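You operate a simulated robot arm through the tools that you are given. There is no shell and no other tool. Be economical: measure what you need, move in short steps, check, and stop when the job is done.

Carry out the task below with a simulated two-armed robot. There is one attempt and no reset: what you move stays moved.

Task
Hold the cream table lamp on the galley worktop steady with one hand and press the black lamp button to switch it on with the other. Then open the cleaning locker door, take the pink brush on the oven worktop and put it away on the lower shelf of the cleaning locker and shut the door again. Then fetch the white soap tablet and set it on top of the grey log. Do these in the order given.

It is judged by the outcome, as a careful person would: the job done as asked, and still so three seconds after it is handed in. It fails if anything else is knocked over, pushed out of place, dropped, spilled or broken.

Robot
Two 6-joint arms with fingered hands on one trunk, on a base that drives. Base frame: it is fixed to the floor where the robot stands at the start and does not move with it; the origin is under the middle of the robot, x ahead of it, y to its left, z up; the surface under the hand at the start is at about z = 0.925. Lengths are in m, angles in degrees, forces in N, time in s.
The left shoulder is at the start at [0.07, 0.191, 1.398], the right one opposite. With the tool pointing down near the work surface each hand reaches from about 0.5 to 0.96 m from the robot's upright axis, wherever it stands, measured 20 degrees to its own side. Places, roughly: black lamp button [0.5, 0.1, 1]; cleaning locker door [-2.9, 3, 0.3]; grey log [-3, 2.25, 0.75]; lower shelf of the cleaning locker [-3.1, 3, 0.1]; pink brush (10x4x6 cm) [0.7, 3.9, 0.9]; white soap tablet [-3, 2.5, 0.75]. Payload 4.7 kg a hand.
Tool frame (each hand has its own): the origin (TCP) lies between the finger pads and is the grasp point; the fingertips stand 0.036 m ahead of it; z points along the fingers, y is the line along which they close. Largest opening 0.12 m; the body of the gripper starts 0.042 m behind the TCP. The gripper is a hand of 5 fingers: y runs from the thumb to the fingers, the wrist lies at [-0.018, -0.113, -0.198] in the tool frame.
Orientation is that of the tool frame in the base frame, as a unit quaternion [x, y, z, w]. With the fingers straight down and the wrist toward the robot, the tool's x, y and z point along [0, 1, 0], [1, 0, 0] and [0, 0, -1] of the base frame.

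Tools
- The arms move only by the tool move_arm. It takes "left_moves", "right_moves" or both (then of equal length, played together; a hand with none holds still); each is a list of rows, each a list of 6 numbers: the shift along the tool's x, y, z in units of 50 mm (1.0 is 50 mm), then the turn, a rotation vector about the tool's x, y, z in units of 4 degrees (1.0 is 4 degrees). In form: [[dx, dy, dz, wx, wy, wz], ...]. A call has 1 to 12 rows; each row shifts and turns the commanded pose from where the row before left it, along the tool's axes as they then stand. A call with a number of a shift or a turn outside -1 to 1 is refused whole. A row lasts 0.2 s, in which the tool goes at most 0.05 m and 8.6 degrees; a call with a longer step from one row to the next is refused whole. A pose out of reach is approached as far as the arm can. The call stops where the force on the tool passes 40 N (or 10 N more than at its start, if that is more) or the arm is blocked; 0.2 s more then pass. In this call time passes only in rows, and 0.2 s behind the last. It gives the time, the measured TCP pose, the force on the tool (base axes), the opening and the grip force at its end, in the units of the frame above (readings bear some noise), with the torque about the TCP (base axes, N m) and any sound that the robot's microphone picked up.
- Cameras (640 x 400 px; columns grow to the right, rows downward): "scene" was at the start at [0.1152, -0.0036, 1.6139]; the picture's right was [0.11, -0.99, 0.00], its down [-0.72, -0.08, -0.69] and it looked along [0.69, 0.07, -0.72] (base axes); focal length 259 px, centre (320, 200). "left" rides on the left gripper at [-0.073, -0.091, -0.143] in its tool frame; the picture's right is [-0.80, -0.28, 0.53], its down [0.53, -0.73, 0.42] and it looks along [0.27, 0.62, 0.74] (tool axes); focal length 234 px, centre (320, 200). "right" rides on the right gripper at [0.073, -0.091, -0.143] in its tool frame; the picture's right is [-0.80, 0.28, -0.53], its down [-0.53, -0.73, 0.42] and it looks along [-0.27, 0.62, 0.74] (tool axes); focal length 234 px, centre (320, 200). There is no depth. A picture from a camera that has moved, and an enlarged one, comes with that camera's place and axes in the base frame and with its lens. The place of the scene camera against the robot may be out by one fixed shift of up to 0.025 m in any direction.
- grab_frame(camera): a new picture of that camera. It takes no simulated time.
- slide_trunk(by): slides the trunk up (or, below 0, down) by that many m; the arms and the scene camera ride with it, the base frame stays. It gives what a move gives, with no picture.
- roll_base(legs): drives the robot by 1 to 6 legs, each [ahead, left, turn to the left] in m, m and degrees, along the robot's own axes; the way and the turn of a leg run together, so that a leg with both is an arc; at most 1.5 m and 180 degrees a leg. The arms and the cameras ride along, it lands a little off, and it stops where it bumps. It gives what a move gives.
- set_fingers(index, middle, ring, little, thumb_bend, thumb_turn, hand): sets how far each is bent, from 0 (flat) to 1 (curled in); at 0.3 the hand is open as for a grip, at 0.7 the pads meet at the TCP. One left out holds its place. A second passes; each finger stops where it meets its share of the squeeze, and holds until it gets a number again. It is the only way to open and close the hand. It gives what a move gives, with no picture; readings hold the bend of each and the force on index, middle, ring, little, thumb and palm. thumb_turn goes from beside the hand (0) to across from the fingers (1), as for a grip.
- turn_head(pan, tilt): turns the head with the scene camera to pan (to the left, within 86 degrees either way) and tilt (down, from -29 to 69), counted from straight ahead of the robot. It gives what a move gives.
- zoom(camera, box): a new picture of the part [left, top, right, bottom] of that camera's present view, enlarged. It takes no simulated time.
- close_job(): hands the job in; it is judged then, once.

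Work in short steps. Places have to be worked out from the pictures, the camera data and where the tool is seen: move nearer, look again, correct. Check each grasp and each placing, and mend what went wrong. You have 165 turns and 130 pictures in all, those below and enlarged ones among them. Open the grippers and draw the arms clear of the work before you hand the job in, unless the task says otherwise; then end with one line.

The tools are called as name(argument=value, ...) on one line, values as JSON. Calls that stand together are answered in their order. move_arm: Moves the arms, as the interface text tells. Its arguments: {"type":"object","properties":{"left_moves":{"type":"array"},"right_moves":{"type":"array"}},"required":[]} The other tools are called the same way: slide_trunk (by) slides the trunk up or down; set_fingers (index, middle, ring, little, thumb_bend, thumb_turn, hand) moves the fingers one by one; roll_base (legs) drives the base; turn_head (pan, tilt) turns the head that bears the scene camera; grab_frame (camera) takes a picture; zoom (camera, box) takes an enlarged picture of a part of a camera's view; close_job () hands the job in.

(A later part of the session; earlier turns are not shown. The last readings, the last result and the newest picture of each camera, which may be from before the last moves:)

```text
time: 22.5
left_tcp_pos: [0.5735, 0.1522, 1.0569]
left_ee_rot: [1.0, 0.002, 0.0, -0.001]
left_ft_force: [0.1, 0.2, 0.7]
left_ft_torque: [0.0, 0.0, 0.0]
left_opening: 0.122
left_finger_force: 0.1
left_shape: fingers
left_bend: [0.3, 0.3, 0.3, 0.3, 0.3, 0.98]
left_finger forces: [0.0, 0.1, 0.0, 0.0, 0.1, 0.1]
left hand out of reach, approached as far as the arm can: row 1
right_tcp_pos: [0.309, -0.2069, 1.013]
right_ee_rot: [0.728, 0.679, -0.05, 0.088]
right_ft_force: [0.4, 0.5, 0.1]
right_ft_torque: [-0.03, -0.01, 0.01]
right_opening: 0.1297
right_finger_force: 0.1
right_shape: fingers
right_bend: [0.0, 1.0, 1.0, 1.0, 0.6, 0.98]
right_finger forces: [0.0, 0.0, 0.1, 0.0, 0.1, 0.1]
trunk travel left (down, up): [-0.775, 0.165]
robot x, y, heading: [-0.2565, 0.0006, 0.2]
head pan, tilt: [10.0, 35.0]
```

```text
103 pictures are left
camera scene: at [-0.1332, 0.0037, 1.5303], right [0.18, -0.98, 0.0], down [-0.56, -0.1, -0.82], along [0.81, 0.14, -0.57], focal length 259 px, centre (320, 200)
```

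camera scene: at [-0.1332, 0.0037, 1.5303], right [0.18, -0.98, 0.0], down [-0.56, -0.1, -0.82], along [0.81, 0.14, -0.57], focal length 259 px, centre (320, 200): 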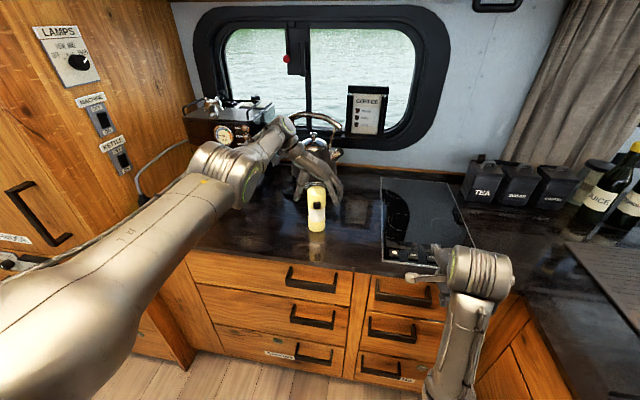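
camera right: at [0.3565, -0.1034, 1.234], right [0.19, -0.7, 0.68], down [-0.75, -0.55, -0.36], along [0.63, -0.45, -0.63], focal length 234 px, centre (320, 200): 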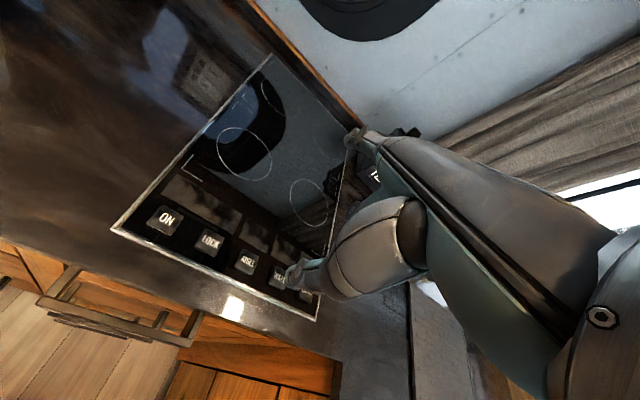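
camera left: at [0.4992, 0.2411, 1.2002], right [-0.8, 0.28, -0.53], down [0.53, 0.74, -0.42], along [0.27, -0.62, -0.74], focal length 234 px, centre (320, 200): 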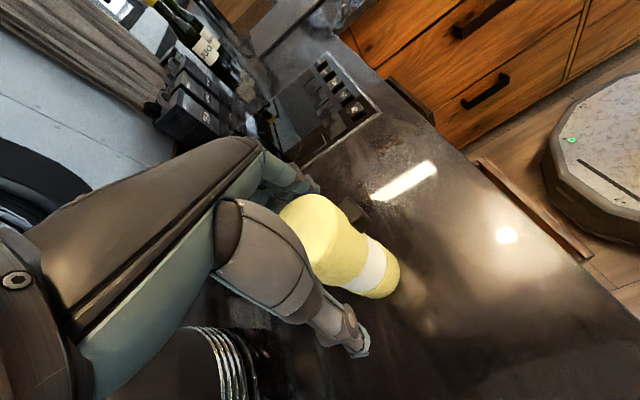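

In place again. I centre slightly and close.

move_arm(left_moves=[[0, 0.07, 0.1, 0, 0, 0]])

set_fingers(hand="left", index=0.6, middle=0.6, ring=0.6, little=0.6, thumb_bend=0.6)

move_arm(right_moves=[[0, 0, -0.8, 0, 0, 0], [0, 0, -0.8, 0, 0, 0], [0.8, 0, 0, 0, 0, 0], [0.8, 0, 0, 0, 0, 0], [0.8, 0, 0, 0, 0, 0], [0.8, 0, 0, 0, 0, 0]])

grab_frame(camera="scene")

```text
time: 22.9
left_tcp_pos: [0.5716, 0.1474, 1.052]
left_ee_rot: [1.0, 0.002, 0.0, -0.001]
left_ft_force: [0.1, 0.6, 1.4]
left_ft_torque: [0.01, 0.02, 0.01]
left_opening: 0.1221
left_finger_force: 0.0
left_shape: fingers
left_bend: [0.3, 0.3, 0.3, 0.3, 0.3, 0.98]
left_finger forces: [0.0, 0.0, 0.0, 0.0, 0.1, 0.0]
right_tcp_pos: [0.3093, -0.2069, 1.0143]
right_ee_rot: [0.728, 0.678, -0.05, 0.088]
right_ft_force: [0.3, 0.0, -0.2]
right_ft_torque: [-0.01, 0.02, 0.03]
right_opening: 0.1297
right_finger_force: 0.0
right_shape: fingers
right_bend: [0.0, 1.0, 1.0, 1.0, 0.6, 0.98]
right_finger forces: [0.0, 0.1, 0.0, 0.0, 0.1, 0.1]
trunk travel left (down, up): [-0.775, 0.165]
robot x, y, heading: [-0.2545, 0.0006, 0.3]
head pan, tilt: [10.0, 35.0]
```

```text
time: 23.9
left_tcp_pos: [0.5718, 0.149, 1.0522]
left_ee_rot: [1.0, 0.002, -0.001, -0.001]
left_ft_force: [0.1, 0.2, 0.3]
left_ft_torque: [-0.17, -0.02, 0.02]
left_opening: 0.0572
left_finger_force: 10.5
left_shape: fingers
left_bend: [0.53, 0.57, 0.6, 0.6, 0.53, 0.97]
left_finger forces: [6.7, 3.7, 0.0, 0.0, 10.3, 0.0]
right_tcp_pos: [0.3089, -0.2053, 1.0126]
right_ee_rot: [0.728, 0.678, -0.051, 0.087]
right_ft_force: [0.3, 1.3, 1.4]
right_ft_torque: [0.01, 0.0, 0.0]
right_opening: 0.1296
right_finger_force: 0.1
right_shape: fingers
right_bend: [0.0, 1.0, 1.0, 1.0, 0.6, 0.98]
right_finger forces: [0.1, 0.0, 0.0, 0.1, 0.0, 0.1]
trunk travel left (down, up): [-0.775, 0.165]
robot x, y, heading: [-0.2553, 0.0008, 0.1]
head pan, tilt: [10.0, 35.0]
```

```text
time: 24.7
left_tcp_pos: [0.5733, 0.1476, 1.0514]
left_ee_rot: [1.0, 0.002, 0.001, 0.0]
left_ft_force: [0.2, 0.3, 0.1]
left_ft_torque: [-0.07, 0.0, 0.0]
left_opening: 0.0573
left_finger_force: 10.6
left_shape: fingers
left_bend: [0.53, 0.57, 0.6, 0.6, 0.53, 0.97]
left_finger forces: [6.7, 3.3, 0.0, 0.1, 10.4, 0.0]
right_tcp_pos: [0.3283, -0.2256, 1.057]
right_ee_rot: [0.751, 0.635, -0.098, 0.153]
right_ft_force: [0.0, 0.0, 0.4]
right_ft_torque: [-0.03, 0.0, 0.0]
right_opening: 0.1298
right_finger_force: 0.1
right_shape: fingers
right_bend: [0.0, 1.0, 1.0, 1.0, 0.6, 0.98]
right_finger forces: [0.1, 0.1, 0.0, 0.1, 0.0, 0.0]
right hand out of reach, approached as far as the arm can: row 1, 2, 3, 4
trunk travel left (down, up): [-0.775, 0.165]
robot x, y, heading: [-0.2547, -0.0019, 0.2]
head pan, tilt: [10.0, 35.0]
stopped in row 4 (right hand): the arm was blocked; the commanded pose is now the measured one
```

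```text
102 pictures are left
camera scene: at [-0.1331, 0.0037, 1.5303], right [0.18, -0.98, 0.0], down [-0.57, -0.1, -0.82], along [0.81, 0.14, -0.57], focal length 259 px, centre (320, 200)
```

scene: 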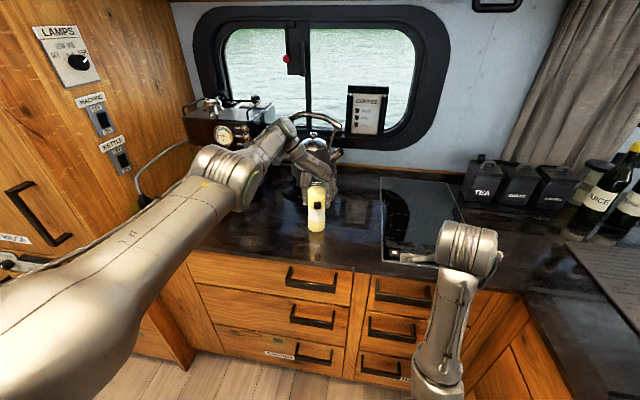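

The right arm is folded up too near the body and has tilted about 20°. I move it forward first while straightening it.

move_arm(right_moves=[[0, 0.8, 0, 0, 0, 0], [0, 0.8, 0, 0, 0, 0], [0, 0.8, 0, 0, 0, 0], [0, 0, -0.4, 0, 1, -0.5], [0, 0, -0.4, 0, 1, -0.5], [0, 0, -0.4, 0, 1, -0.5], [0, 0, 0, 0, 1, -0.5], [0, 0, 0, 0, 1, -0.5]])

```text
time: 26.5
left_tcp_pos: [0.5721, 0.1484, 1.0532]
left_ee_rot: [1.0, 0.002, 0.001, 0.0]
left_ft_force: [0.0, 0.5, 1.1]
left_ft_torque: [-0.01, -0.02, 0.0]
left_opening: 0.0569
left_finger_force: 10.1
left_shape: fingers
left_bend: [0.53, 0.57, 0.6, 0.6, 0.53, 0.97]
left_finger forces: [6.6, 3.1, 0.1, 0.1, 10.7, 0.1]
right_tcp_pos: [0.4497, -0.2246, 1.1201]
right_ee_rot: [0.697, 0.716, 0.021, 0.029]
right_ft_force: [0.8, -0.5, 0.1]
right_ft_torque: [0.03, 0.0, 0.02]
right_opening: 0.1294
right_finger_force: 0.1
right_shape: fingers
right_bend: [0.0, 1.0, 1.0, 1.0, 0.6, 0.98]
right_finger forces: [0.0, 0.0, 0.1, 0.0, 0.0, 0.0]
right hand out of reach, approached as far as the arm can: row 6
trunk travel left (down, up): [-0.775, 0.165]
robot x, y, heading: [-0.2568, -0.0029, 0.3]
head pan, tilt: [10.0, 35.0]
```

Upright again. I move left in front of the lamp, staying short of it.

move_arm(right_moves=[[0.8, -0.3, 0, 0, 0, 0], [0.8, -0.3, 0, 0, 0, 0], [0.8, -0.3, 0, 0, 0, 0], [0.8, -0.3, 0, 0, 0, 0], [0.8, 0, 0, 0, 0, 0], [0.8, 0, 0, 0, 0, 0]])

grab_frame(camera="scene")

grab_frame(camera="right")

grab_frame(camera="left")

```text
time: 28.0
left_tcp_pos: [0.573, 0.1481, 1.0528]
left_ee_rot: [1.0, 0.001, 0.0, 0.0]
left_ft_force: [-0.5, -0.8, 0.6]
left_ft_torque: [-0.29, -0.03, 0.0]
left_opening: 0.0573
left_finger_force: 10.5
left_shape: fingers
left_bend: [0.53, 0.57, 0.6, 0.6, 0.53, 0.97]
left_finger forces: [7.2, 3.8, 0.1, 0.0, 10.0, 0.0]
right_tcp_pos: [0.4309, -0.072, 1.1025]
right_ee_rot: [0.728, 0.681, -0.006, 0.073]
right_ft_force: [-0.2, 0.5, -0.5]
right_ft_torque: [-0.02, 0.02, -0.05]
right_opening: 0.1294
right_finger_force: 0.0
right_shape: fingers
right_bend: [0.0, 1.0, 1.0, 1.0, 0.6, 0.98]
right_finger forces: [0.0, 0.0, 0.0, 0.1, 0.1, 0.0]
right hand out of reach, approached as far as the arm can: row 2, 6
trunk travel left (down, up): [-0.775, 0.165]
robot x, y, heading: [-0.2576, 0.0004, -0.1]
head pan, tilt: [10.0, 35.0]
stopped in row 6 (right hand): the arm was blocked; the commanded pose is now the measured one
```

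```text
101 pictures are left
camera scene: at [-0.1332, 0.0052, 1.5302], right [0.18, -0.98, 0.0], down [-0.56, -0.1, -0.82], along [0.81, 0.14, -0.57], focal length 259 px, centre (320, 200)
```

scene: 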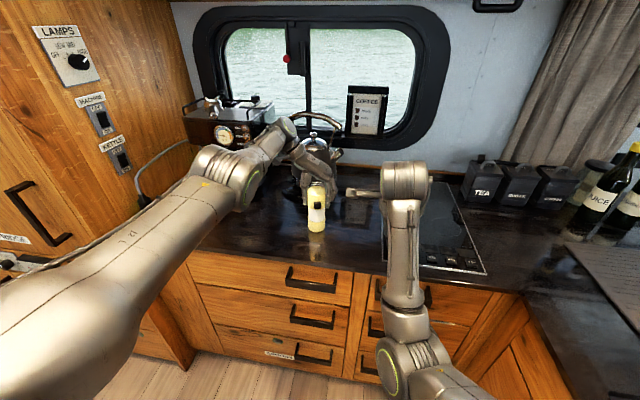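

```text
100 pictures are left
camera right: at [0.3317, 0.0226, 1.2279], right [0.17, -0.75, 0.64], down [-0.73, -0.53, -0.43], along [0.67, -0.39, -0.64], focal length 234 px, centre (320, 200)
```

right: 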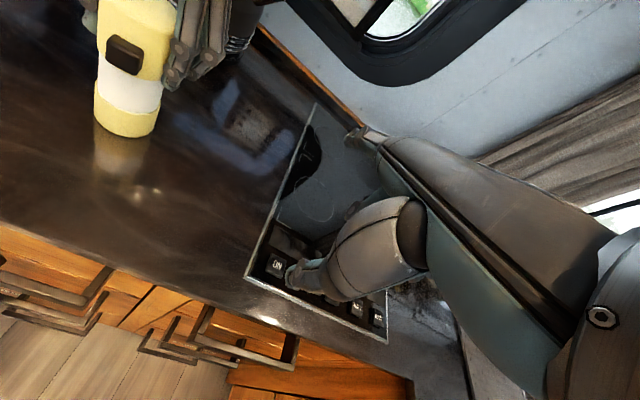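

```text
99 pictures are left
camera left: at [0.4993, 0.2382, 1.196], right [-0.8, 0.28, -0.53], down [0.53, 0.73, -0.42], along [0.27, -0.62, -0.74], focal length 234 px, centre (320, 200)
```

left: 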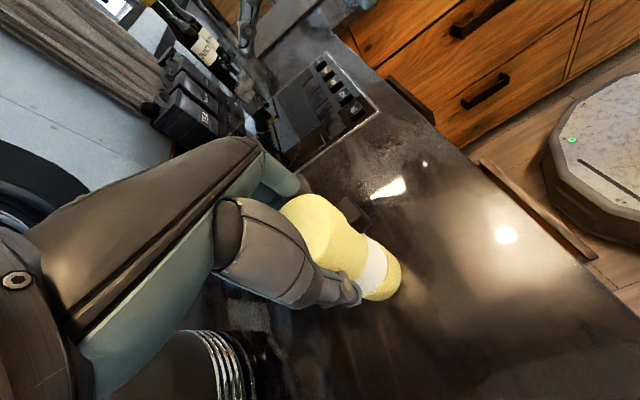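

The arm can't hold this hand heading across the body. I yaw the right hand about 44° to the left so the forearm comes in from the right, still in free space.

move_arm(right_moves=[[0, 0.2, 0, 0, 0.2, -0.97], [0, 0.2, 0, 0, 0.2, -0.97], [0, 0, 0, 0, 0.2, -0.97], [0, 0, 0, 0, 0.2, -0.97], [0, 0, 0, 0, 0.2, -0.97], [0, 0, 0, 0, 0.2, -0.97], [0, 0, 0, 0, 0, -1], [0, 0, 0, 0, 0, -1], [0, 0, 0, 0, 0, -1], [0, 0, 0, 0, 0, -1], [0, 0, 0, 0, 0, -1]])

grab_frame(camera="scene")

grab_frame(camera="right")

```text
time: 30.4
left_tcp_pos: [0.5714, 0.1465, 1.0528]
left_ee_rot: [1.0, 0.001, 0.0, -0.001]
left_ft_force: [-0.1, 0.4, 0.3]
left_ft_torque: [-0.08, -0.01, -0.01]
left_opening: 0.057
left_finger_force: 9.9
left_shape: fingers
left_bend: [0.53, 0.57, 0.6, 0.6, 0.53, 0.97]
left_finger forces: [6.7, 3.3, 0.0, 0.1, 10.3, 0.0]
right_tcp_pos: [0.4503, -0.073, 1.1044]
right_ee_rot: [0.424, 0.905, 0.004, 0.043]
right_ft_force: [0.5, 0.1, 0.2]
right_ft_torque: [0.02, 0.01, 0.0]
right_opening: 0.1294
right_finger_force: 0.1
right_shape: fingers
right_bend: [0.0, 1.0, 1.0, 1.0, 0.6, 0.98]
right_finger forces: [0.0, 0.0, 0.1, 0.0, 0.0, 0.1]
trunk travel left (down, up): [-0.775, 0.165]
robot x, y, heading: [-0.2593, 0.0027, 0.3]
head pan, tilt: [10.0, 35.0]
```

```text
98 pictures are left
camera scene: at [-0.1332, 0.0029, 1.5303], right [0.17, -0.98, 0.0], down [-0.56, -0.1, -0.82], along [0.81, 0.14, -0.57], focal length 259 px, centre (320, 200)
```

scene: 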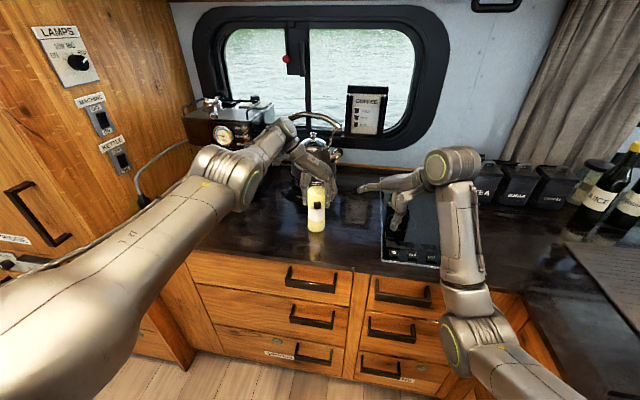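

```text
97 pictures are left
camera right: at [0.3218, -0.0712, 1.2376], right [0.68, -0.42, 0.59], down [-0.19, -0.89, -0.41], along [0.7, 0.17, -0.69], focal length 234 px, centre (320, 200)
```

right: 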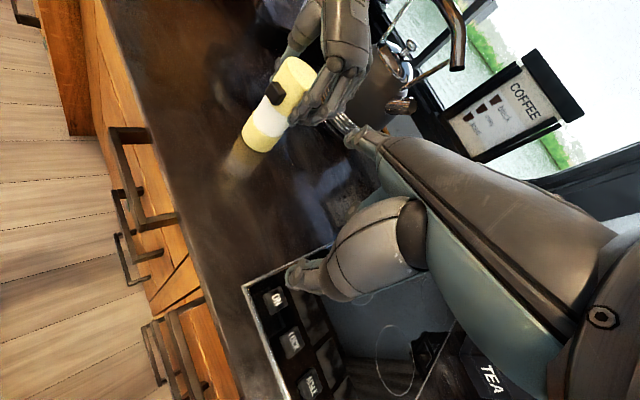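

From two cameras the index tip sits at about tool (0.022, 0.108, −0.019), and the button is at about [0.535, 0.148, 1.033]. I back off slightly, move left, then lower so the tip stands about 5 cm before the button.

move_arm(right_moves=[[0.47, -0.57, 0, 0, 0, 0], [0.515, 0.43, 0, 0, 0, 0], [0.515, 0.43, 0, 0, 0, 0], [0.515, 0.43, 0, 0, 0, 0], [0.515, 0.43, 0, 0, 0, 0], [0, 0, 0.6, 0, 0, 0], [0, 0, 0.6, 0, 0, 0], [0, 0, 0.55, 0, 0, 0]])

zoom(camera="scene", box=[240, 130, 400, 250])

grab_frame(camera="right")

grab_frame(camera="left")

```text
time: 32.4
left_tcp_pos: [0.5727, 0.1473, 1.0514]
left_ee_rot: [1.0, 0.002, -0.001, -0.002]
left_ft_force: [-0.8, 0.7, -0.1]
left_ft_torque: [-0.01, 0.02, -0.01]
left_opening: 0.0572
left_finger_force: 10.4
left_shape: fingers
left_bend: [0.53, 0.57, 0.6, 0.6, 0.53, 0.97]
left_finger forces: [6.6, 3.1, 0.0, 0.0, 10.5, 0.0]
right_tcp_pos: [0.4458, 0.0081, 1.0145]
right_ee_rot: [0.446, 0.892, -0.021, 0.074]
right_ft_force: [0.7, -0.5, 0.0]
right_ft_torque: [0.01, 0.02, -0.01]
right_opening: 0.1297
right_finger_force: 0.0
right_shape: fingers
right_bend: [0.0, 1.0, 1.0, 1.0, 0.6, 0.97]
right_finger forces: [0.0, 0.1, 0.0, 0.0, 0.0, 0.0]
trunk travel left (down, up): [-0.775, 0.165]
robot x, y, heading: [-0.2519, -0.0004, -0.2]
head pan, tilt: [10.0, 35.0]
stopped in row 8 (right hand): the arm was blocked; the commanded pose is now the measured one
```

```text
3.33 times, centred on (320, 190) of scene
camera zoom: at [-0.1332, 0.0034, 1.5303], right [0.18, -0.98, 0.0], down [-0.56, -0.1, -0.82], along [0.81, 0.14, -0.57], focal length 862 px, centre (320, 233)
```

zoom: 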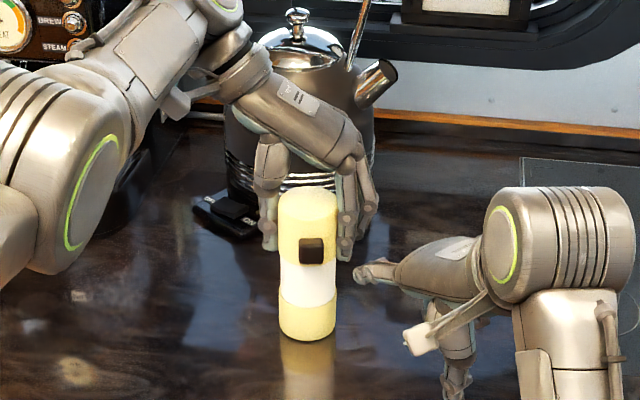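

```text
95 pictures are left
camera right: at [0.3131, 0.0258, 1.1418], right [0.64, -0.41, 0.65], down [-0.22, -0.91, -0.36], along [0.74, 0.09, -0.67], focal length 234 px, centre (320, 200)
```

right: 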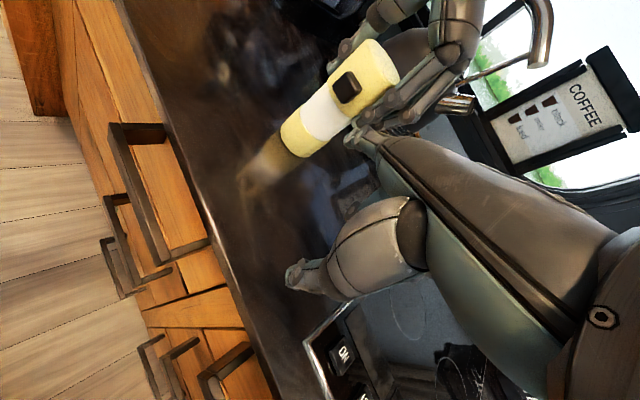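

```text
94 pictures are left
camera left: at [0.4992, 0.237, 1.1964], right [-0.8, 0.28, -0.53], down [0.53, 0.73, -0.42], along [0.27, -0.62, -0.74], focal length 234 px, centre (320, 200)
```

left: 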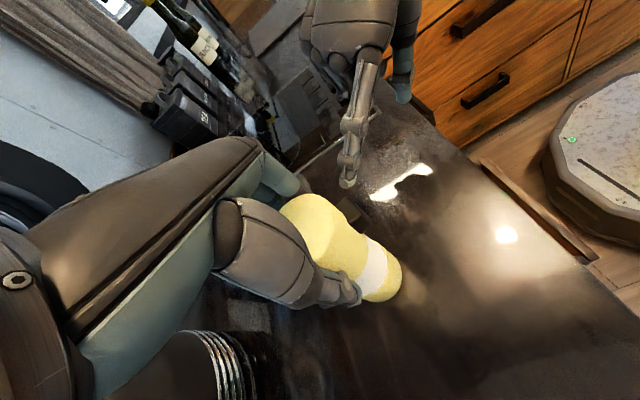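

The arm reached a joint limit short of the target, with the tip near [0.517, 0.092, 1.033]. I yaw another 25°, which also swings the tip away from the left fingers, and remove the tilt.

move_arm(right_moves=[[0, 0, 0, 0, 0.35, -0.9], [0, 0, 0, 0, 0.35, -0.9], [0, 0, 0, 0, 0.35, -0.9], [0, 0, 0, 0, 0.35, -0.9], [0, 0, 0, 0, 0.35, -0.9], [0, 0, 0, 0, 0.35, -0.9], [0, 0, 0, 0, 0, -1]])

```text
time: 34.0
left_tcp_pos: [0.5727, 0.1471, 1.0521]
left_ee_rot: [1.0, 0.001, 0.0, -0.001]
left_ft_force: [-0.3, -0.2, 0.4]
left_ft_torque: [-0.04, 0.02, 0.01]
left_opening: 0.0569
left_finger_force: 10.6
left_shape: fingers
left_bend: [0.53, 0.57, 0.6, 0.6, 0.53, 0.97]
left_finger forces: [6.7, 3.1, 0.1, 0.0, 10.2, 0.0]
right_tcp_pos: [0.4453, 0.0125, 1.0146]
right_ee_rot: [0.234, 0.972, 0.001, 0.005]
right_ft_force: [-0.8, 0.9, 0.3]
right_ft_torque: [-0.01, -0.01, -0.01]
right_opening: 0.1295
right_finger_force: 0.1
right_shape: fingers
right_bend: [0.0, 1.0, 1.0, 1.0, 0.6, 0.97]
right_finger forces: [0.1, 0.1, 0.0, 0.0, 0.0, 0.1]
trunk travel left (down, up): [-0.775, 0.165]
robot x, y, heading: [-0.2556, -0.003, 0.1]
head pan, tilt: [10.0, 35.0]
```

Upright and reached. The tip is at about [0.475, 0.118, 1.034], so I shift it onto the button's line, still short of the button.

move_arm(right_moves=[[0, 0.35, 0, 0, 0, 0], [0, 0.35, 0, 0, 0, 0]])

zoom(camera="scene", box=[240, 130, 400, 250])

grab_frame(camera="left")

grab_frame(camera="right")

```text
time: 34.6
left_tcp_pos: [0.5716, 0.1479, 1.0523]
left_ee_rot: [1.0, 0.001, -0.001, -0.001]
left_ft_force: [-0.7, 0.8, 0.1]
left_ft_torque: [-0.08, -0.04, 0.03]
left_opening: 0.0566
left_finger_force: 10.1
left_shape: fingers
left_bend: [0.53, 0.57, 0.6, 0.6, 0.53, 0.97]
left_finger forces: [6.8, 3.2, 0.0, 0.0, 10.2, 0.0]
right_tcp_pos: [0.4614, 0.0424, 1.0136]
right_ee_rot: [0.235, 0.972, 0.0, 0.004]
right_ft_force: [-0.2, 0.0, 0.3]
right_ft_torque: [-0.01, -0.05, 0.01]
right_opening: 0.1295
right_finger_force: 0.1
right_shape: fingers
right_bend: [0.0, 1.0, 1.0, 1.0, 0.6, 0.97]
right_finger forces: [0.0, 0.1, 0.0, 0.0, 0.1, 0.0]
trunk travel left (down, up): [-0.775, 0.165]
robot x, y, heading: [-0.255, -0.0006, 0.2]
head pan, tilt: [10.0, 35.0]
```

```text
3.33 times, centred on (320, 190) of scene
camera zoom: at [-0.1332, 0.0039, 1.5302], right [0.17, -0.98, 0.0], down [-0.56, -0.1, -0.82], along [0.81, 0.14, -0.57], focal length 862 px, centre (320, 233)
```

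zoom: 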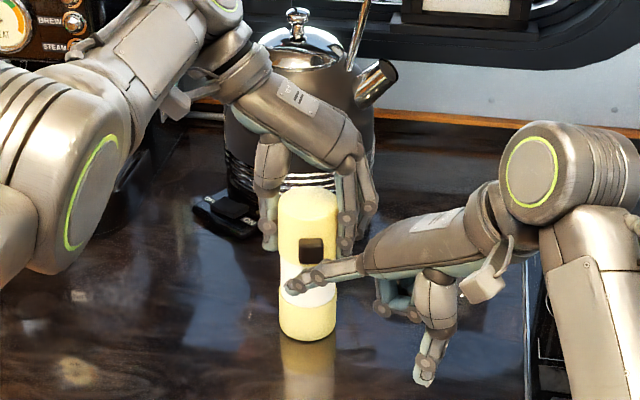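

```text
92 pictures are left
camera left: at [0.4993, 0.2374, 1.1963], right [-0.8, 0.28, -0.53], down [0.53, 0.73, -0.42], along [0.27, -0.62, -0.74], focal length 234 px, centre (320, 200)
```

left: 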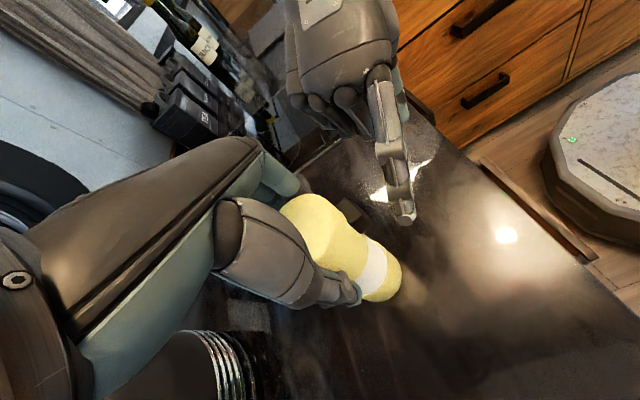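

```text
91 pictures are left
camera right: at [0.3533, -0.005, 1.1564], right [0.84, -0.12, 0.53], down [0.14, -0.9, -0.42], along [0.53, 0.43, -0.73], focal length 234 px, centre (320, 200)
```

right: 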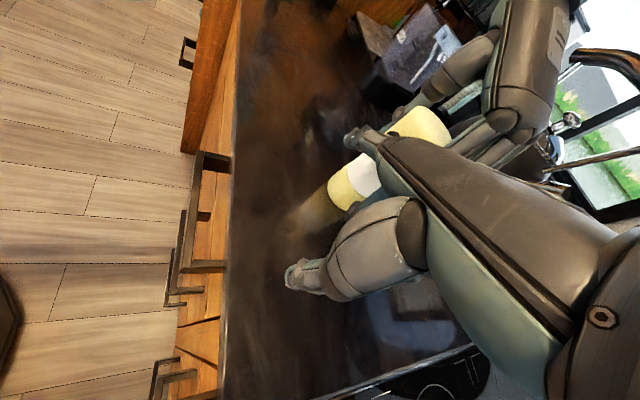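

The tip looks about 15 mm low and slightly past the button's centre. I raise it 16 mm, shift right a bit, advance 10 mm and look.

move_arm(right_moves=[[-0.06, -0.12, -0.32, 0, 0, 0], [-0.178, 0.091, 0, 0, 0, 0]])

zoom(camera="scene", box=[270, 150, 370, 230])

zoom(camera="left", box=[260, 130, 460, 320])

```text
time: 35.2
left_tcp_pos: [0.5737, 0.1467, 1.0524]
left_ee_rot: [1.0, 0.001, -0.001, -0.001]
left_ft_force: [0.3, -0.2, 0.6]
left_ft_torque: [-0.05, 0.02, -0.03]
left_opening: 0.0569
left_finger_force: 10.0
left_shape: fingers
left_bend: [0.53, 0.57, 0.6, 0.6, 0.53, 0.97]
left_finger forces: [6.7, 3.1, 0.0, 0.0, 10.3, 0.1]
right_tcp_pos: [0.4705, 0.0353, 1.0289]
right_ee_rot: [0.235, 0.972, 0.0, 0.004]
right_ft_force: [0.9, -0.4, -0.7]
right_ft_torque: [0.01, 0.02, 0.01]
right_opening: 0.1293
right_finger_force: 0.0
right_shape: fingers
right_bend: [0.0, 1.0, 1.0, 1.0, 0.6, 0.97]
right_finger forces: [0.1, 0.0, 0.0, 0.0, 0.0, 0.0]
trunk travel left (down, up): [-0.775, 0.165]
robot x, y, heading: [-0.2522, -0.0002, 0.3]
head pan, tilt: [10.0, 35.0]
```

```text
5.00 times, centred on (320, 190) of scene
camera zoom: at [-0.1329, 0.0033, 1.5302], right [0.18, -0.98, 0.0], down [-0.57, -0.1, -0.82], along [0.81, 0.14, -0.57], focal length 1294 px, centre (320, 250)
```

zoom: 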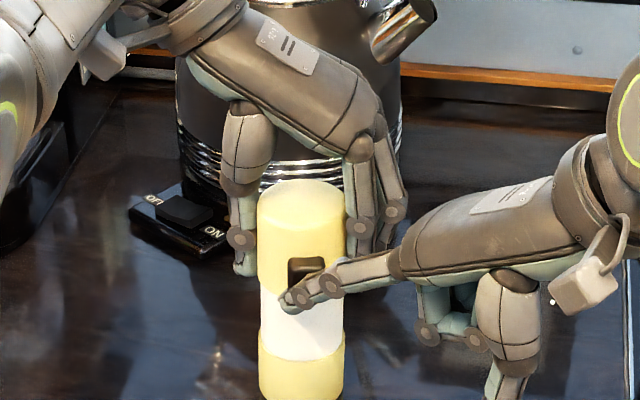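

```text
2.11 times, centred on (360, 225) of left
camera zoom: at [0.4995, 0.237, 1.1964], right [-0.8, 0.28, -0.53], down [0.53, 0.73, -0.42], along [0.27, -0.62, -0.74], focal length 493 px, centre (236, 147)
```

zoom: 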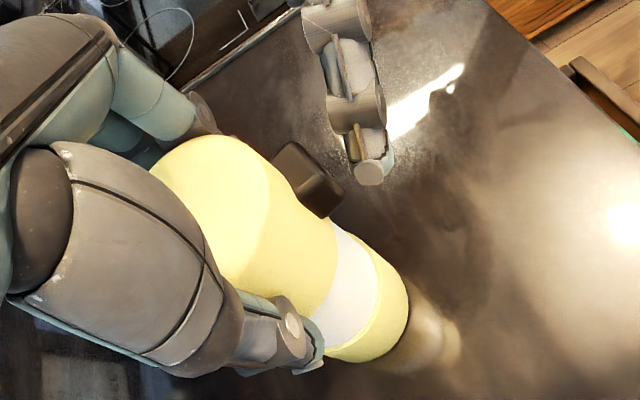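

The remaining gap is about 15–20 mm. I raise 6 mm, shift right 5 mm, then press forward in small steps. The call stops on force, and I check sound and force after.

move_arm(right_moves=[[-0.05, -0.09, -0.12, 0, 0, 0], [-0.178, 0.091, 0, 0, 0, 0]])

zoom(camera="scene", box=[270, 150, 370, 230])

zoom(camera="left", box=[260, 130, 460, 320])

```text
time: 35.8
left_tcp_pos: [0.5736, 0.1482, 1.0524]
left_ee_rot: [1.0, 0.001, 0.001, 0.0]
left_ft_force: [1.4, 1.0, 0.0]
left_ft_torque: [-0.1, -0.01, -0.02]
left_opening: 0.0568
left_finger_force: 9.6
left_shape: fingers
left_bend: [0.53, 0.57, 0.6, 0.6, 0.53, 0.97]
left_finger forces: [6.5, 3.4, 0.1, 0.0, 10.5, 0.1]
right_tcp_pos: [0.4812, 0.0309, 1.0357]
right_ee_rot: [0.235, 0.972, 0.0, 0.003]
right_ft_force: [-1.7, 0.0, 0.1]
right_ft_torque: [0.07, -0.04, 0.19]
right_opening: 0.1294
right_finger_force: 1.2
right_shape: fingers
right_bend: [0.0, 1.0, 1.0, 1.0, 0.6, 0.97]
right_finger forces: [1.9, 0.1, 0.0, 0.0, 0.0, 0.0]
trunk travel left (down, up): [-0.775, 0.165]
robot x, y, heading: [-0.2561, -0.0006, 0.1]
head pan, tilt: [10.0, 35.0]
```

```text
5.00 times, centred on (320, 190) of scene
camera zoom: at [-0.1331, 0.0035, 1.5303], right [0.18, -0.98, 0.0], down [-0.57, -0.1, -0.82], along [0.81, 0.14, -0.57], focal length 1294 px, centre (320, 250)
```

zoom: 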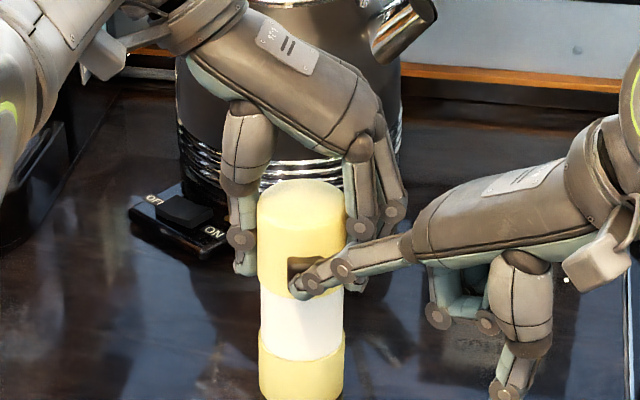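

```text
2.11 times, centred on (360, 225) of left
camera zoom: at [0.4994, 0.2372, 1.1964], right [-0.8, 0.28, -0.53], down [0.53, 0.73, -0.42], along [0.27, -0.62, -0.74], focal length 493 px, centre (236, 147)
```

zoom: 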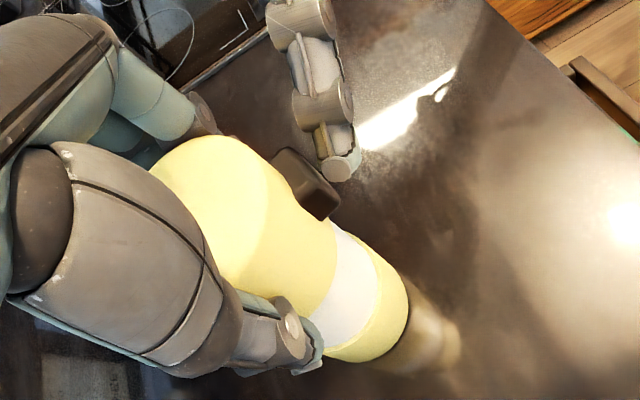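

The index already touches the button (1.9 N). I press in gently in 4 mm steps.

move_arm(right_moves=[[-0.071, 0.036, 0, 0, 0, 0], [-0.071, 0.036, 0, 0, 0, 0]])

zoom(camera="scene", box=[270, 150, 370, 230])

```text
time: 36.4
left_tcp_pos: [0.5719, 0.1473, 1.0525]
left_ee_rot: [1.0, 0.001, 0.001, 0.0]
left_ft_force: [3.9, -0.1, -0.1]
left_ft_torque: [-0.06, -0.04, -0.01]
left_opening: 0.0567
left_finger_force: 10.6
left_shape: fingers
left_bend: [0.53, 0.57, 0.6, 0.6, 0.53, 0.97]
left_finger forces: [6.5, 4.2, 0.0, 0.0, 10.8, 0.0]
right_tcp_pos: [0.4882, 0.03, 1.0371]
right_ee_rot: [0.235, 0.972, 0.001, 0.004]
right_ft_force: [-4.2, -0.7, 0.9]
right_ft_torque: [0.08, -0.08, 0.53]
right_opening: 0.1286
right_finger_force: 2.1
right_shape: fingers
right_bend: [0.0, 1.0, 1.0, 1.0, 0.6, 0.97]
right_finger forces: [4.8, 0.1, 0.1, 0.1, 0.0, 0.0]
trunk travel left (down, up): [-0.775, 0.165]
robot x, y, heading: [-0.2552, -0.0005, -0.1]
head pan, tilt: [10.0, 35.0]
heard: click
```

```text
5.00 times, centred on (320, 190) of scene
camera zoom: at [-0.1333, 0.0034, 1.5303], right [0.18, -0.98, 0.0], down [-0.56, -0.1, -0.82], along [0.81, 0.14, -0.57], focal length 1294 px, centre (320, 250)
```

zoom: 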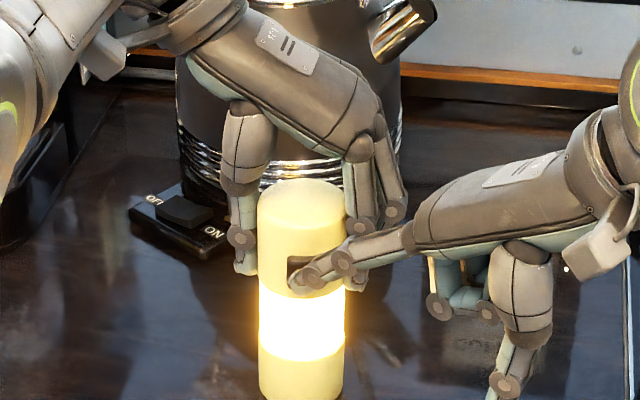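

Clicked, and the lamp is on. I retreat the right hand straight back, then release the lamp and lift the left hand off.

move_arm(right_moves=[[0.4, -0.2, 0, 0, 0, 0], [0.4, -0.5, 0, 0, 0, 0], [0, -0.9, 0, 0, 0, 0], [0, -0.9, -0.3, 0, 0, 0], [0, -0.9, -0.3, 0, 0, 0]])

set_fingers(hand="left", index=0.3, middle=0.3, ring=0.3, little=0.3, thumb_bend=0.3)

move_arm(left_moves=[[0, 0, -0.8, 0, 0, 0], [0, 0, -0.8, 0, 0, 0], [0, 0, -0.8, 0, 0, 0]])

grab_frame(camera="scene")

```text
time: 37.6
left_tcp_pos: [0.572, 0.1451, 1.0538]
left_ee_rot: [1.0, 0.001, -0.001, -0.002]
left_ft_force: [-0.1, 0.4, 0.0]
left_ft_torque: [0.07, -0.01, 0.04]
left_opening: 0.0568
left_finger_force: 10.5
left_shape: fingers
left_bend: [0.53, 0.57, 0.6, 0.6, 0.53, 0.97]
left_finger forces: [6.4, 3.1, 0.0, 0.1, 10.3, 0.0]
right_tcp_pos: [0.3744, -0.1056, 1.0648]
right_ee_rot: [0.235, 0.972, 0.001, 0.004]
right_ft_force: [0.1, -0.1, 0.7]
right_ft_torque: [0.05, 0.02, 0.0]
right_opening: 0.1295
right_finger_force: 0.0
right_shape: fingers
right_bend: [0.0, 1.0, 1.0, 1.0, 0.6, 0.98]
right_finger forces: [0.0, 0.0, 0.0, 0.0, 0.0, 0.1]
trunk travel left (down, up): [-0.775, 0.165]
robot x, y, heading: [-0.2549, 0.0016, 0.0]
head pan, tilt: [10.0, 35.0]
```

```text
time: 38.6
left_tcp_pos: [0.5729, 0.146, 1.0532]
left_ee_rot: [1.0, 0.001, 0.0, -0.001]
left_ft_force: [0.3, -1.4, 0.1]
left_ft_torque: [0.0, -0.01, -0.02]
left_opening: 0.1219
left_finger_force: 0.0
left_shape: fingers
left_bend: [0.3, 0.3, 0.3, 0.3, 0.3, 0.97]
left_finger forces: [0.1, 0.0, 0.1, 0.0, 0.0, 0.1]
right_tcp_pos: [0.3755, -0.1027, 1.0657]
right_ee_rot: [0.235, 0.972, 0.0, 0.004]
right_ft_force: [-0.3, -0.1, -0.6]
right_ft_torque: [-0.01, -0.01, -0.02]
right_opening: 0.1294
right_finger_force: 0.1
right_shape: fingers
right_bend: [0.0, 1.0, 1.0, 1.0, 0.6, 0.98]
right_finger forces: [0.1, 0.0, 0.0, 0.0, 0.0, 0.0]
trunk travel left (down, up): [-0.775, 0.165]
robot x, y, heading: [-0.2538, -0.0025, -0.0]
head pan, tilt: [10.0, 35.0]
```

```text
time: 39.4
left_tcp_pos: [0.5728, 0.1464, 1.172]
left_ee_rot: [1.0, 0.002, -0.001, -0.001]
left_ft_force: [-0.3, -0.5, -0.1]
left_ft_torque: [-0.01, -0.03, -0.03]
left_opening: 0.1219
left_finger_force: 0.1
left_shape: fingers
left_bend: [0.3, 0.3, 0.3, 0.3, 0.3, 0.97]
left_finger forces: [0.0, 0.0, 0.0, 0.1, 0.0, 0.1]
right_tcp_pos: [0.3746, -0.1032, 1.0645]
right_ee_rot: [0.235, 0.972, 0.0, 0.003]
right_ft_force: [0.3, 0.7, 0.8]
right_ft_torque: [-0.01, -0.01, 0.03]
right_opening: 0.1295
right_finger_force: 0.1
right_shape: fingers
right_bend: [0.0, 1.0, 1.0, 1.0, 0.6, 0.98]
right_finger forces: [0.0, 0.1, 0.1, 0.0, 0.1, 0.0]
trunk travel left (down, up): [-0.775, 0.165]
robot x, y, heading: [-0.2542, 0.0008, 0.0]
head pan, tilt: [10.0, 35.0]
```

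```text
85 pictures are left
camera scene: at [-0.1339, 0.0033, 1.5302], right [0.18, -0.98, 0.0], down [-0.56, -0.1, -0.82], along [0.81, 0.14, -0.57], focal length 259 px, centre (320, 200)
```

scene: 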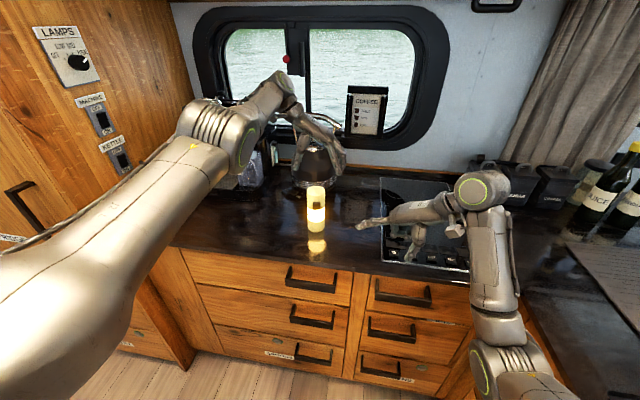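

The lamp is on and stands free. I back off 0.3 m, then look around to the left for the route.

roll_base(legs=[[-0.3, 0, 0]])

turn_head(pan=80, tilt=20)

grab_frame(camera="scene")

turn_head(pan=-80, tilt=20)

grab_frame(camera="scene")

```text
time: 41.4
left_tcp_pos: [0.2713, 0.1482, 1.1706]
left_ee_rot: [1.0, 0.003, 0.001, -0.001]
left_ft_force: [0.1, -0.4, -0.3]
left_ft_torque: [-0.01, 0.01, 0.0]
left_opening: 0.1219
left_finger_force: 0.1
left_shape: fingers
left_bend: [0.3, 0.3, 0.3, 0.3, 0.3, 0.97]
left_finger forces: [0.1, 0.0, 0.1, 0.0, 0.0, 0.1]
right_tcp_pos: [0.0742, -0.1017, 1.0649]
right_ee_rot: [0.234, 0.972, -0.001, 0.004]
right_ft_force: [0.4, 1.0, -0.1]
right_ft_torque: [0.0, 0.03, 0.02]
right_opening: 0.1295
right_finger_force: 0.0
right_shape: fingers
right_bend: [0.0, 1.0, 1.0, 1.0, 0.6, 0.98]
right_finger forces: [0.0, 0.0, 0.0, 0.0, 0.0, 0.0]
trunk travel left (down, up): [-0.775, 0.165]
robot x, y, heading: [-0.5598, -0.0032, 0.1]
head pan, tilt: [10.0, 35.0]
```

```text
time: 42.8
left_tcp_pos: [0.2697, 0.1471, 1.1712]
left_ee_rot: [1.0, 0.003, 0.001, -0.001]
left_ft_force: [-0.1, 0.7, -0.6]
left_ft_torque: [0.04, 0.0, 0.02]
left_opening: 0.1221
left_finger_force: 0.1
left_shape: fingers
left_bend: [0.3, 0.3, 0.3, 0.3, 0.3, 0.97]
left_finger forces: [0.0, 0.1, 0.0, 0.1, 0.1, 0.0]
right_tcp_pos: [0.0742, -0.1032, 1.0654]
right_ee_rot: [0.234, 0.972, 0.0, 0.003]
right_ft_force: [-0.6, -0.4, 0.0]
right_ft_torque: [0.0, 0.01, 0.0]
right_opening: 0.1292
right_finger_force: 0.1
right_shape: fingers
right_bend: [0.0, 1.0, 1.0, 1.0, 0.6, 0.98]
right_finger forces: [0.0, 0.1, 0.0, 0.0, 0.0, 0.0]
trunk travel left (down, up): [-0.775, 0.165]
robot x, y, heading: [-0.558, -0.0002, 0.2]
head pan, tilt: [80.0, 20.0]
```

```text
84 pictures are left
camera scene: at [-0.5062, 0.0788, 1.5541], right [0.99, -0.17, 0.0], down [-0.06, -0.34, -0.94], along [0.16, 0.93, -0.34], focal length 259 px, centre (320, 200)
```

scene: 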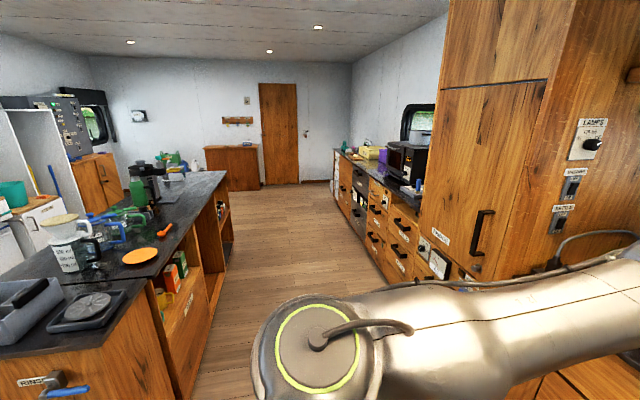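

```text
time: 45.3
left_tcp_pos: [0.2713, 0.1481, 1.1717]
left_ee_rot: [1.0, 0.004, 0.0, -0.001]
left_ft_force: [1.1, 0.0, 1.0]
left_ft_torque: [0.0, -0.02, 0.02]
left_opening: 0.1217
left_finger_force: 0.1
left_shape: fingers
left_bend: [0.3, 0.3, 0.3, 0.3, 0.3, 0.97]
left_finger forces: [0.0, 0.0, 0.0, 0.0, 0.0, 0.0]
right_tcp_pos: [0.0741, -0.1018, 1.0661]
right_ee_rot: [0.233, 0.972, 0.0, 0.004]
right_ft_force: [0.0, -0.4, -0.5]
right_ft_torque: [0.03, 0.01, 0.01]
right_opening: 0.1293
right_finger_force: 0.1
right_shape: fingers
right_bend: [0.0, 1.0, 1.0, 1.0, 0.6, 0.98]
right_finger forces: [0.0, 0.0, 0.0, 0.0, 0.0, 0.1]
trunk travel left (down, up): [-0.775, 0.165]
robot x, y, heading: [-0.5588, -0.0019, 0.3]
head pan, tilt: [-80.0, 20.0]
```

```text
83 pictures are left
camera scene: at [-0.5051, -0.1046, 1.5541], right [-0.98, -0.18, 0.0], down [-0.06, 0.34, -0.94], along [0.17, -0.92, -0.34], focal length 259 px, centre (320, 200)
```

scene: 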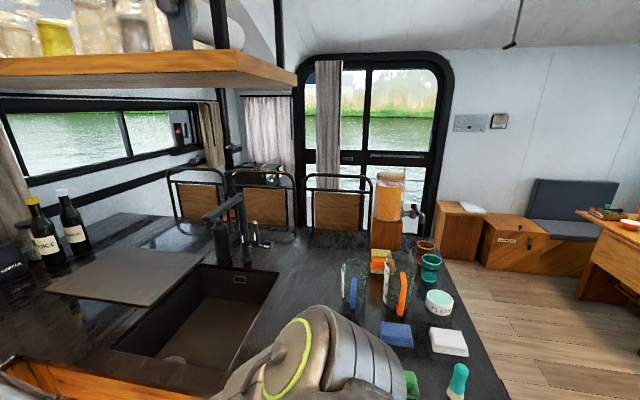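

A corridor runs left between the island (right edge near x −1.0) and the oven counter. I tuck the left hand, raise the trunk, turn left and drive along it.

move_arm(left_moves=[[-0.8, 0, 0, 0, 0, 0], [-0.8, 0, 0, 0, 0, 0], [-0.8, 0, 0, 0, 0, 0], [-0.8, 0, 0, 0, 0, 0]])

slide_trunk(by=0.1)

set_fingers(hand="right", index=0.3, middle=0.3, ring=0.3, little=0.3, thumb_bend=0.3)

turn_head(pan=0, tilt=25)

roll_base(legs=[[0, 0, 90], [0, -0.2, 0]])

grab_frame(camera="scene")

```text
time: 46.3
left_tcp_pos: [0.2686, 0.1482, 1.1723]
left_ee_rot: [1.0, 0.003, 0.0, -0.001]
left_ft_force: [0.5, -0.2, 0.2]
left_ft_torque: [-0.02, 0.01, 0.04]
left_opening: 0.1219
left_finger_force: 0.1
left_shape: fingers
left_bend: [0.3, 0.3, 0.3, 0.3, 0.3, 0.97]
left_finger forces: [0.1, 0.0, 0.0, 0.0, 0.0, 0.0]
left hand out of reach, approached as far as the arm can: row 1, 2, 3, 4
right_tcp_pos: [0.0729, -0.1017, 1.0652]
right_ee_rot: [0.233, 0.973, 0.0, 0.004]
right_ft_force: [-0.4, 0.1, -0.3]
right_ft_torque: [0.02, -0.02, -0.01]
right_opening: 0.1295
right_finger_force: 0.1
right_shape: fingers
right_bend: [0.0, 1.0, 1.0, 1.0, 0.6, 0.98]
right_finger forces: [0.1, 0.0, 0.1, 0.1, 0.0, 0.0]
trunk travel left (down, up): [-0.775, 0.165]
robot x, y, heading: [-0.5556, -0.0019, 0.2]
head pan, tilt: [-80.0, 20.0]
```

```text
time: 47.6
left_tcp_pos: [0.2696, 0.1481, 1.2724]
left_ee_rot: [1.0, 0.003, -0.002, -0.001]
left_ft_force: [0.3, -0.3, -0.4]
left_ft_torque: [0.0, 0.0, 0.01]
left_opening: 0.1218
left_finger_force: 0.0
left_shape: fingers
left_bend: [0.3, 0.3, 0.3, 0.3, 0.3, 0.97]
left_finger forces: [0.1, 0.1, 0.1, 0.0, 0.0, 0.1]
right_tcp_pos: [0.0738, -0.1028, 1.1663]
right_ee_rot: [0.233, 0.972, 0.0, 0.003]
right_ft_force: [-0.3, 0.1, -0.4]
right_ft_torque: [-0.02, -0.01, -0.01]
right_opening: 0.1296
right_finger_force: 0.0
right_shape: fingers
right_bend: [0.0, 1.0, 1.0, 1.0, 0.6, 0.98]
right_finger forces: [0.1, 0.0, 0.1, 0.1, 0.0, 0.0]
trunk travel left (down, up): [-0.875, 0.065]
robot x, y, heading: [-0.5567, -0.0011, 0.4]
head pan, tilt: [-80.0, 20.0]
```

```text
time: 48.6
left_tcp_pos: [0.2687, 0.1467, 1.2729]
left_ee_rot: [1.0, 0.003, -0.002, -0.001]
left_ft_force: [-0.1, 0.0, -0.6]
left_ft_torque: [0.01, 0.02, 0.02]
left_opening: 0.1219
left_finger_force: 0.1
left_shape: fingers
left_bend: [0.3, 0.3, 0.3, 0.3, 0.3, 0.97]
left_finger forces: [0.0, 0.1, 0.0, 0.1, 0.0, 0.0]
right_tcp_pos: [0.0736, -0.1015, 1.1642]
right_ee_rot: [0.233, 0.973, 0.0, 0.003]
right_ft_force: [0.3, 0.7, 0.7]
right_ft_torque: [0.02, 0.04, -0.01]
right_opening: 0.1221
right_finger_force: 0.1
right_shape: fingers
right_bend: [0.3, 0.3, 0.3, 0.3, 0.3, 0.98]
right_finger forces: [0.0, 0.1, 0.0, 0.1, 0.1, 0.1]
trunk travel left (down, up): [-0.875, 0.065]
robot x, y, heading: [-0.5568, 0.0027, 0.3]
head pan, tilt: [-80.0, 20.0]
```

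```text
time: 50.1
left_tcp_pos: [0.269, 0.1475, 1.2723]
left_ee_rot: [1.0, 0.003, -0.001, -0.001]
left_ft_force: [0.4, -0.5, -0.3]
left_ft_torque: [-0.04, 0.0, 0.01]
left_opening: 0.1217
left_finger_force: 0.0
left_shape: fingers
left_bend: [0.3, 0.3, 0.3, 0.3, 0.3, 0.97]
left_finger forces: [0.0, 0.0, 0.0, 0.0, 0.1, 0.0]
right_tcp_pos: [0.0735, -0.1019, 1.1662]
right_ee_rot: [0.234, 0.972, 0.001, 0.004]
right_ft_force: [0.1, 0.0, 0.6]
right_ft_torque: [-0.03, -0.01, 0.01]
right_opening: 0.1222
right_finger_force: 0.0
right_shape: fingers
right_bend: [0.3, 0.3, 0.3, 0.3, 0.3, 0.98]
right_finger forces: [0.0, 0.1, 0.1, 0.0, 0.1, 0.1]
trunk travel left (down, up): [-0.875, 0.065]
robot x, y, heading: [-0.5558, 0.0011, 0.2]
head pan, tilt: [0.0, 25.0]
```

```text
time: 55.7
left_tcp_pos: [-0.5004, 0.8261, 1.2719]
left_ee_rot: [0.709, 0.705, -0.001, 0.001]
left_ft_force: [-0.6, 0.6, -0.6]
left_ft_torque: [0.01, -0.05, 0.02]
left_opening: 0.1221
left_finger_force: 0.0
left_shape: fingers
left_bend: [0.3, 0.3, 0.3, 0.3, 0.3, 0.97]
left_finger forces: [0.1, 0.0, 0.0, 0.1, 0.0, 0.0]
right_tcp_pos: [-0.2526, 0.6273, 1.1651]
right_ee_rot: [-0.518, 0.855, 0.002, 0.003]
right_ft_force: [-0.1, -0.1, -0.4]
right_ft_torque: [-0.02, -0.04, 0.02]
right_opening: 0.1224
right_finger_force: 0.0
right_shape: fingers
right_bend: [0.3, 0.3, 0.3, 0.3, 0.3, 0.98]
right_finger forces: [0.1, 0.0, 0.0, 0.0, 0.0, 0.1]
trunk travel left (down, up): [-0.875, 0.065]
robot x, y, heading: [-0.3597, -0.0004, 89.8]
head pan, tilt: [0.0, 25.0]
```

```text
82 pictures are left
camera scene: at [-0.376, 0.1284, 1.646], right [1.0, -0.01, 0.0], down [0.0, -0.42, -0.91], along [0.01, 0.91, -0.42], focal length 259 px, centre (320, 200)
```

scene: 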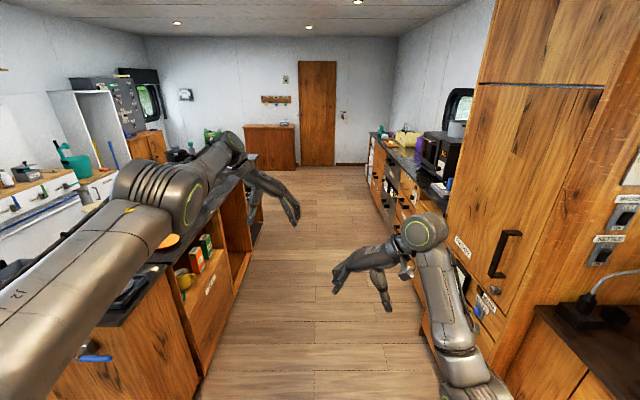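

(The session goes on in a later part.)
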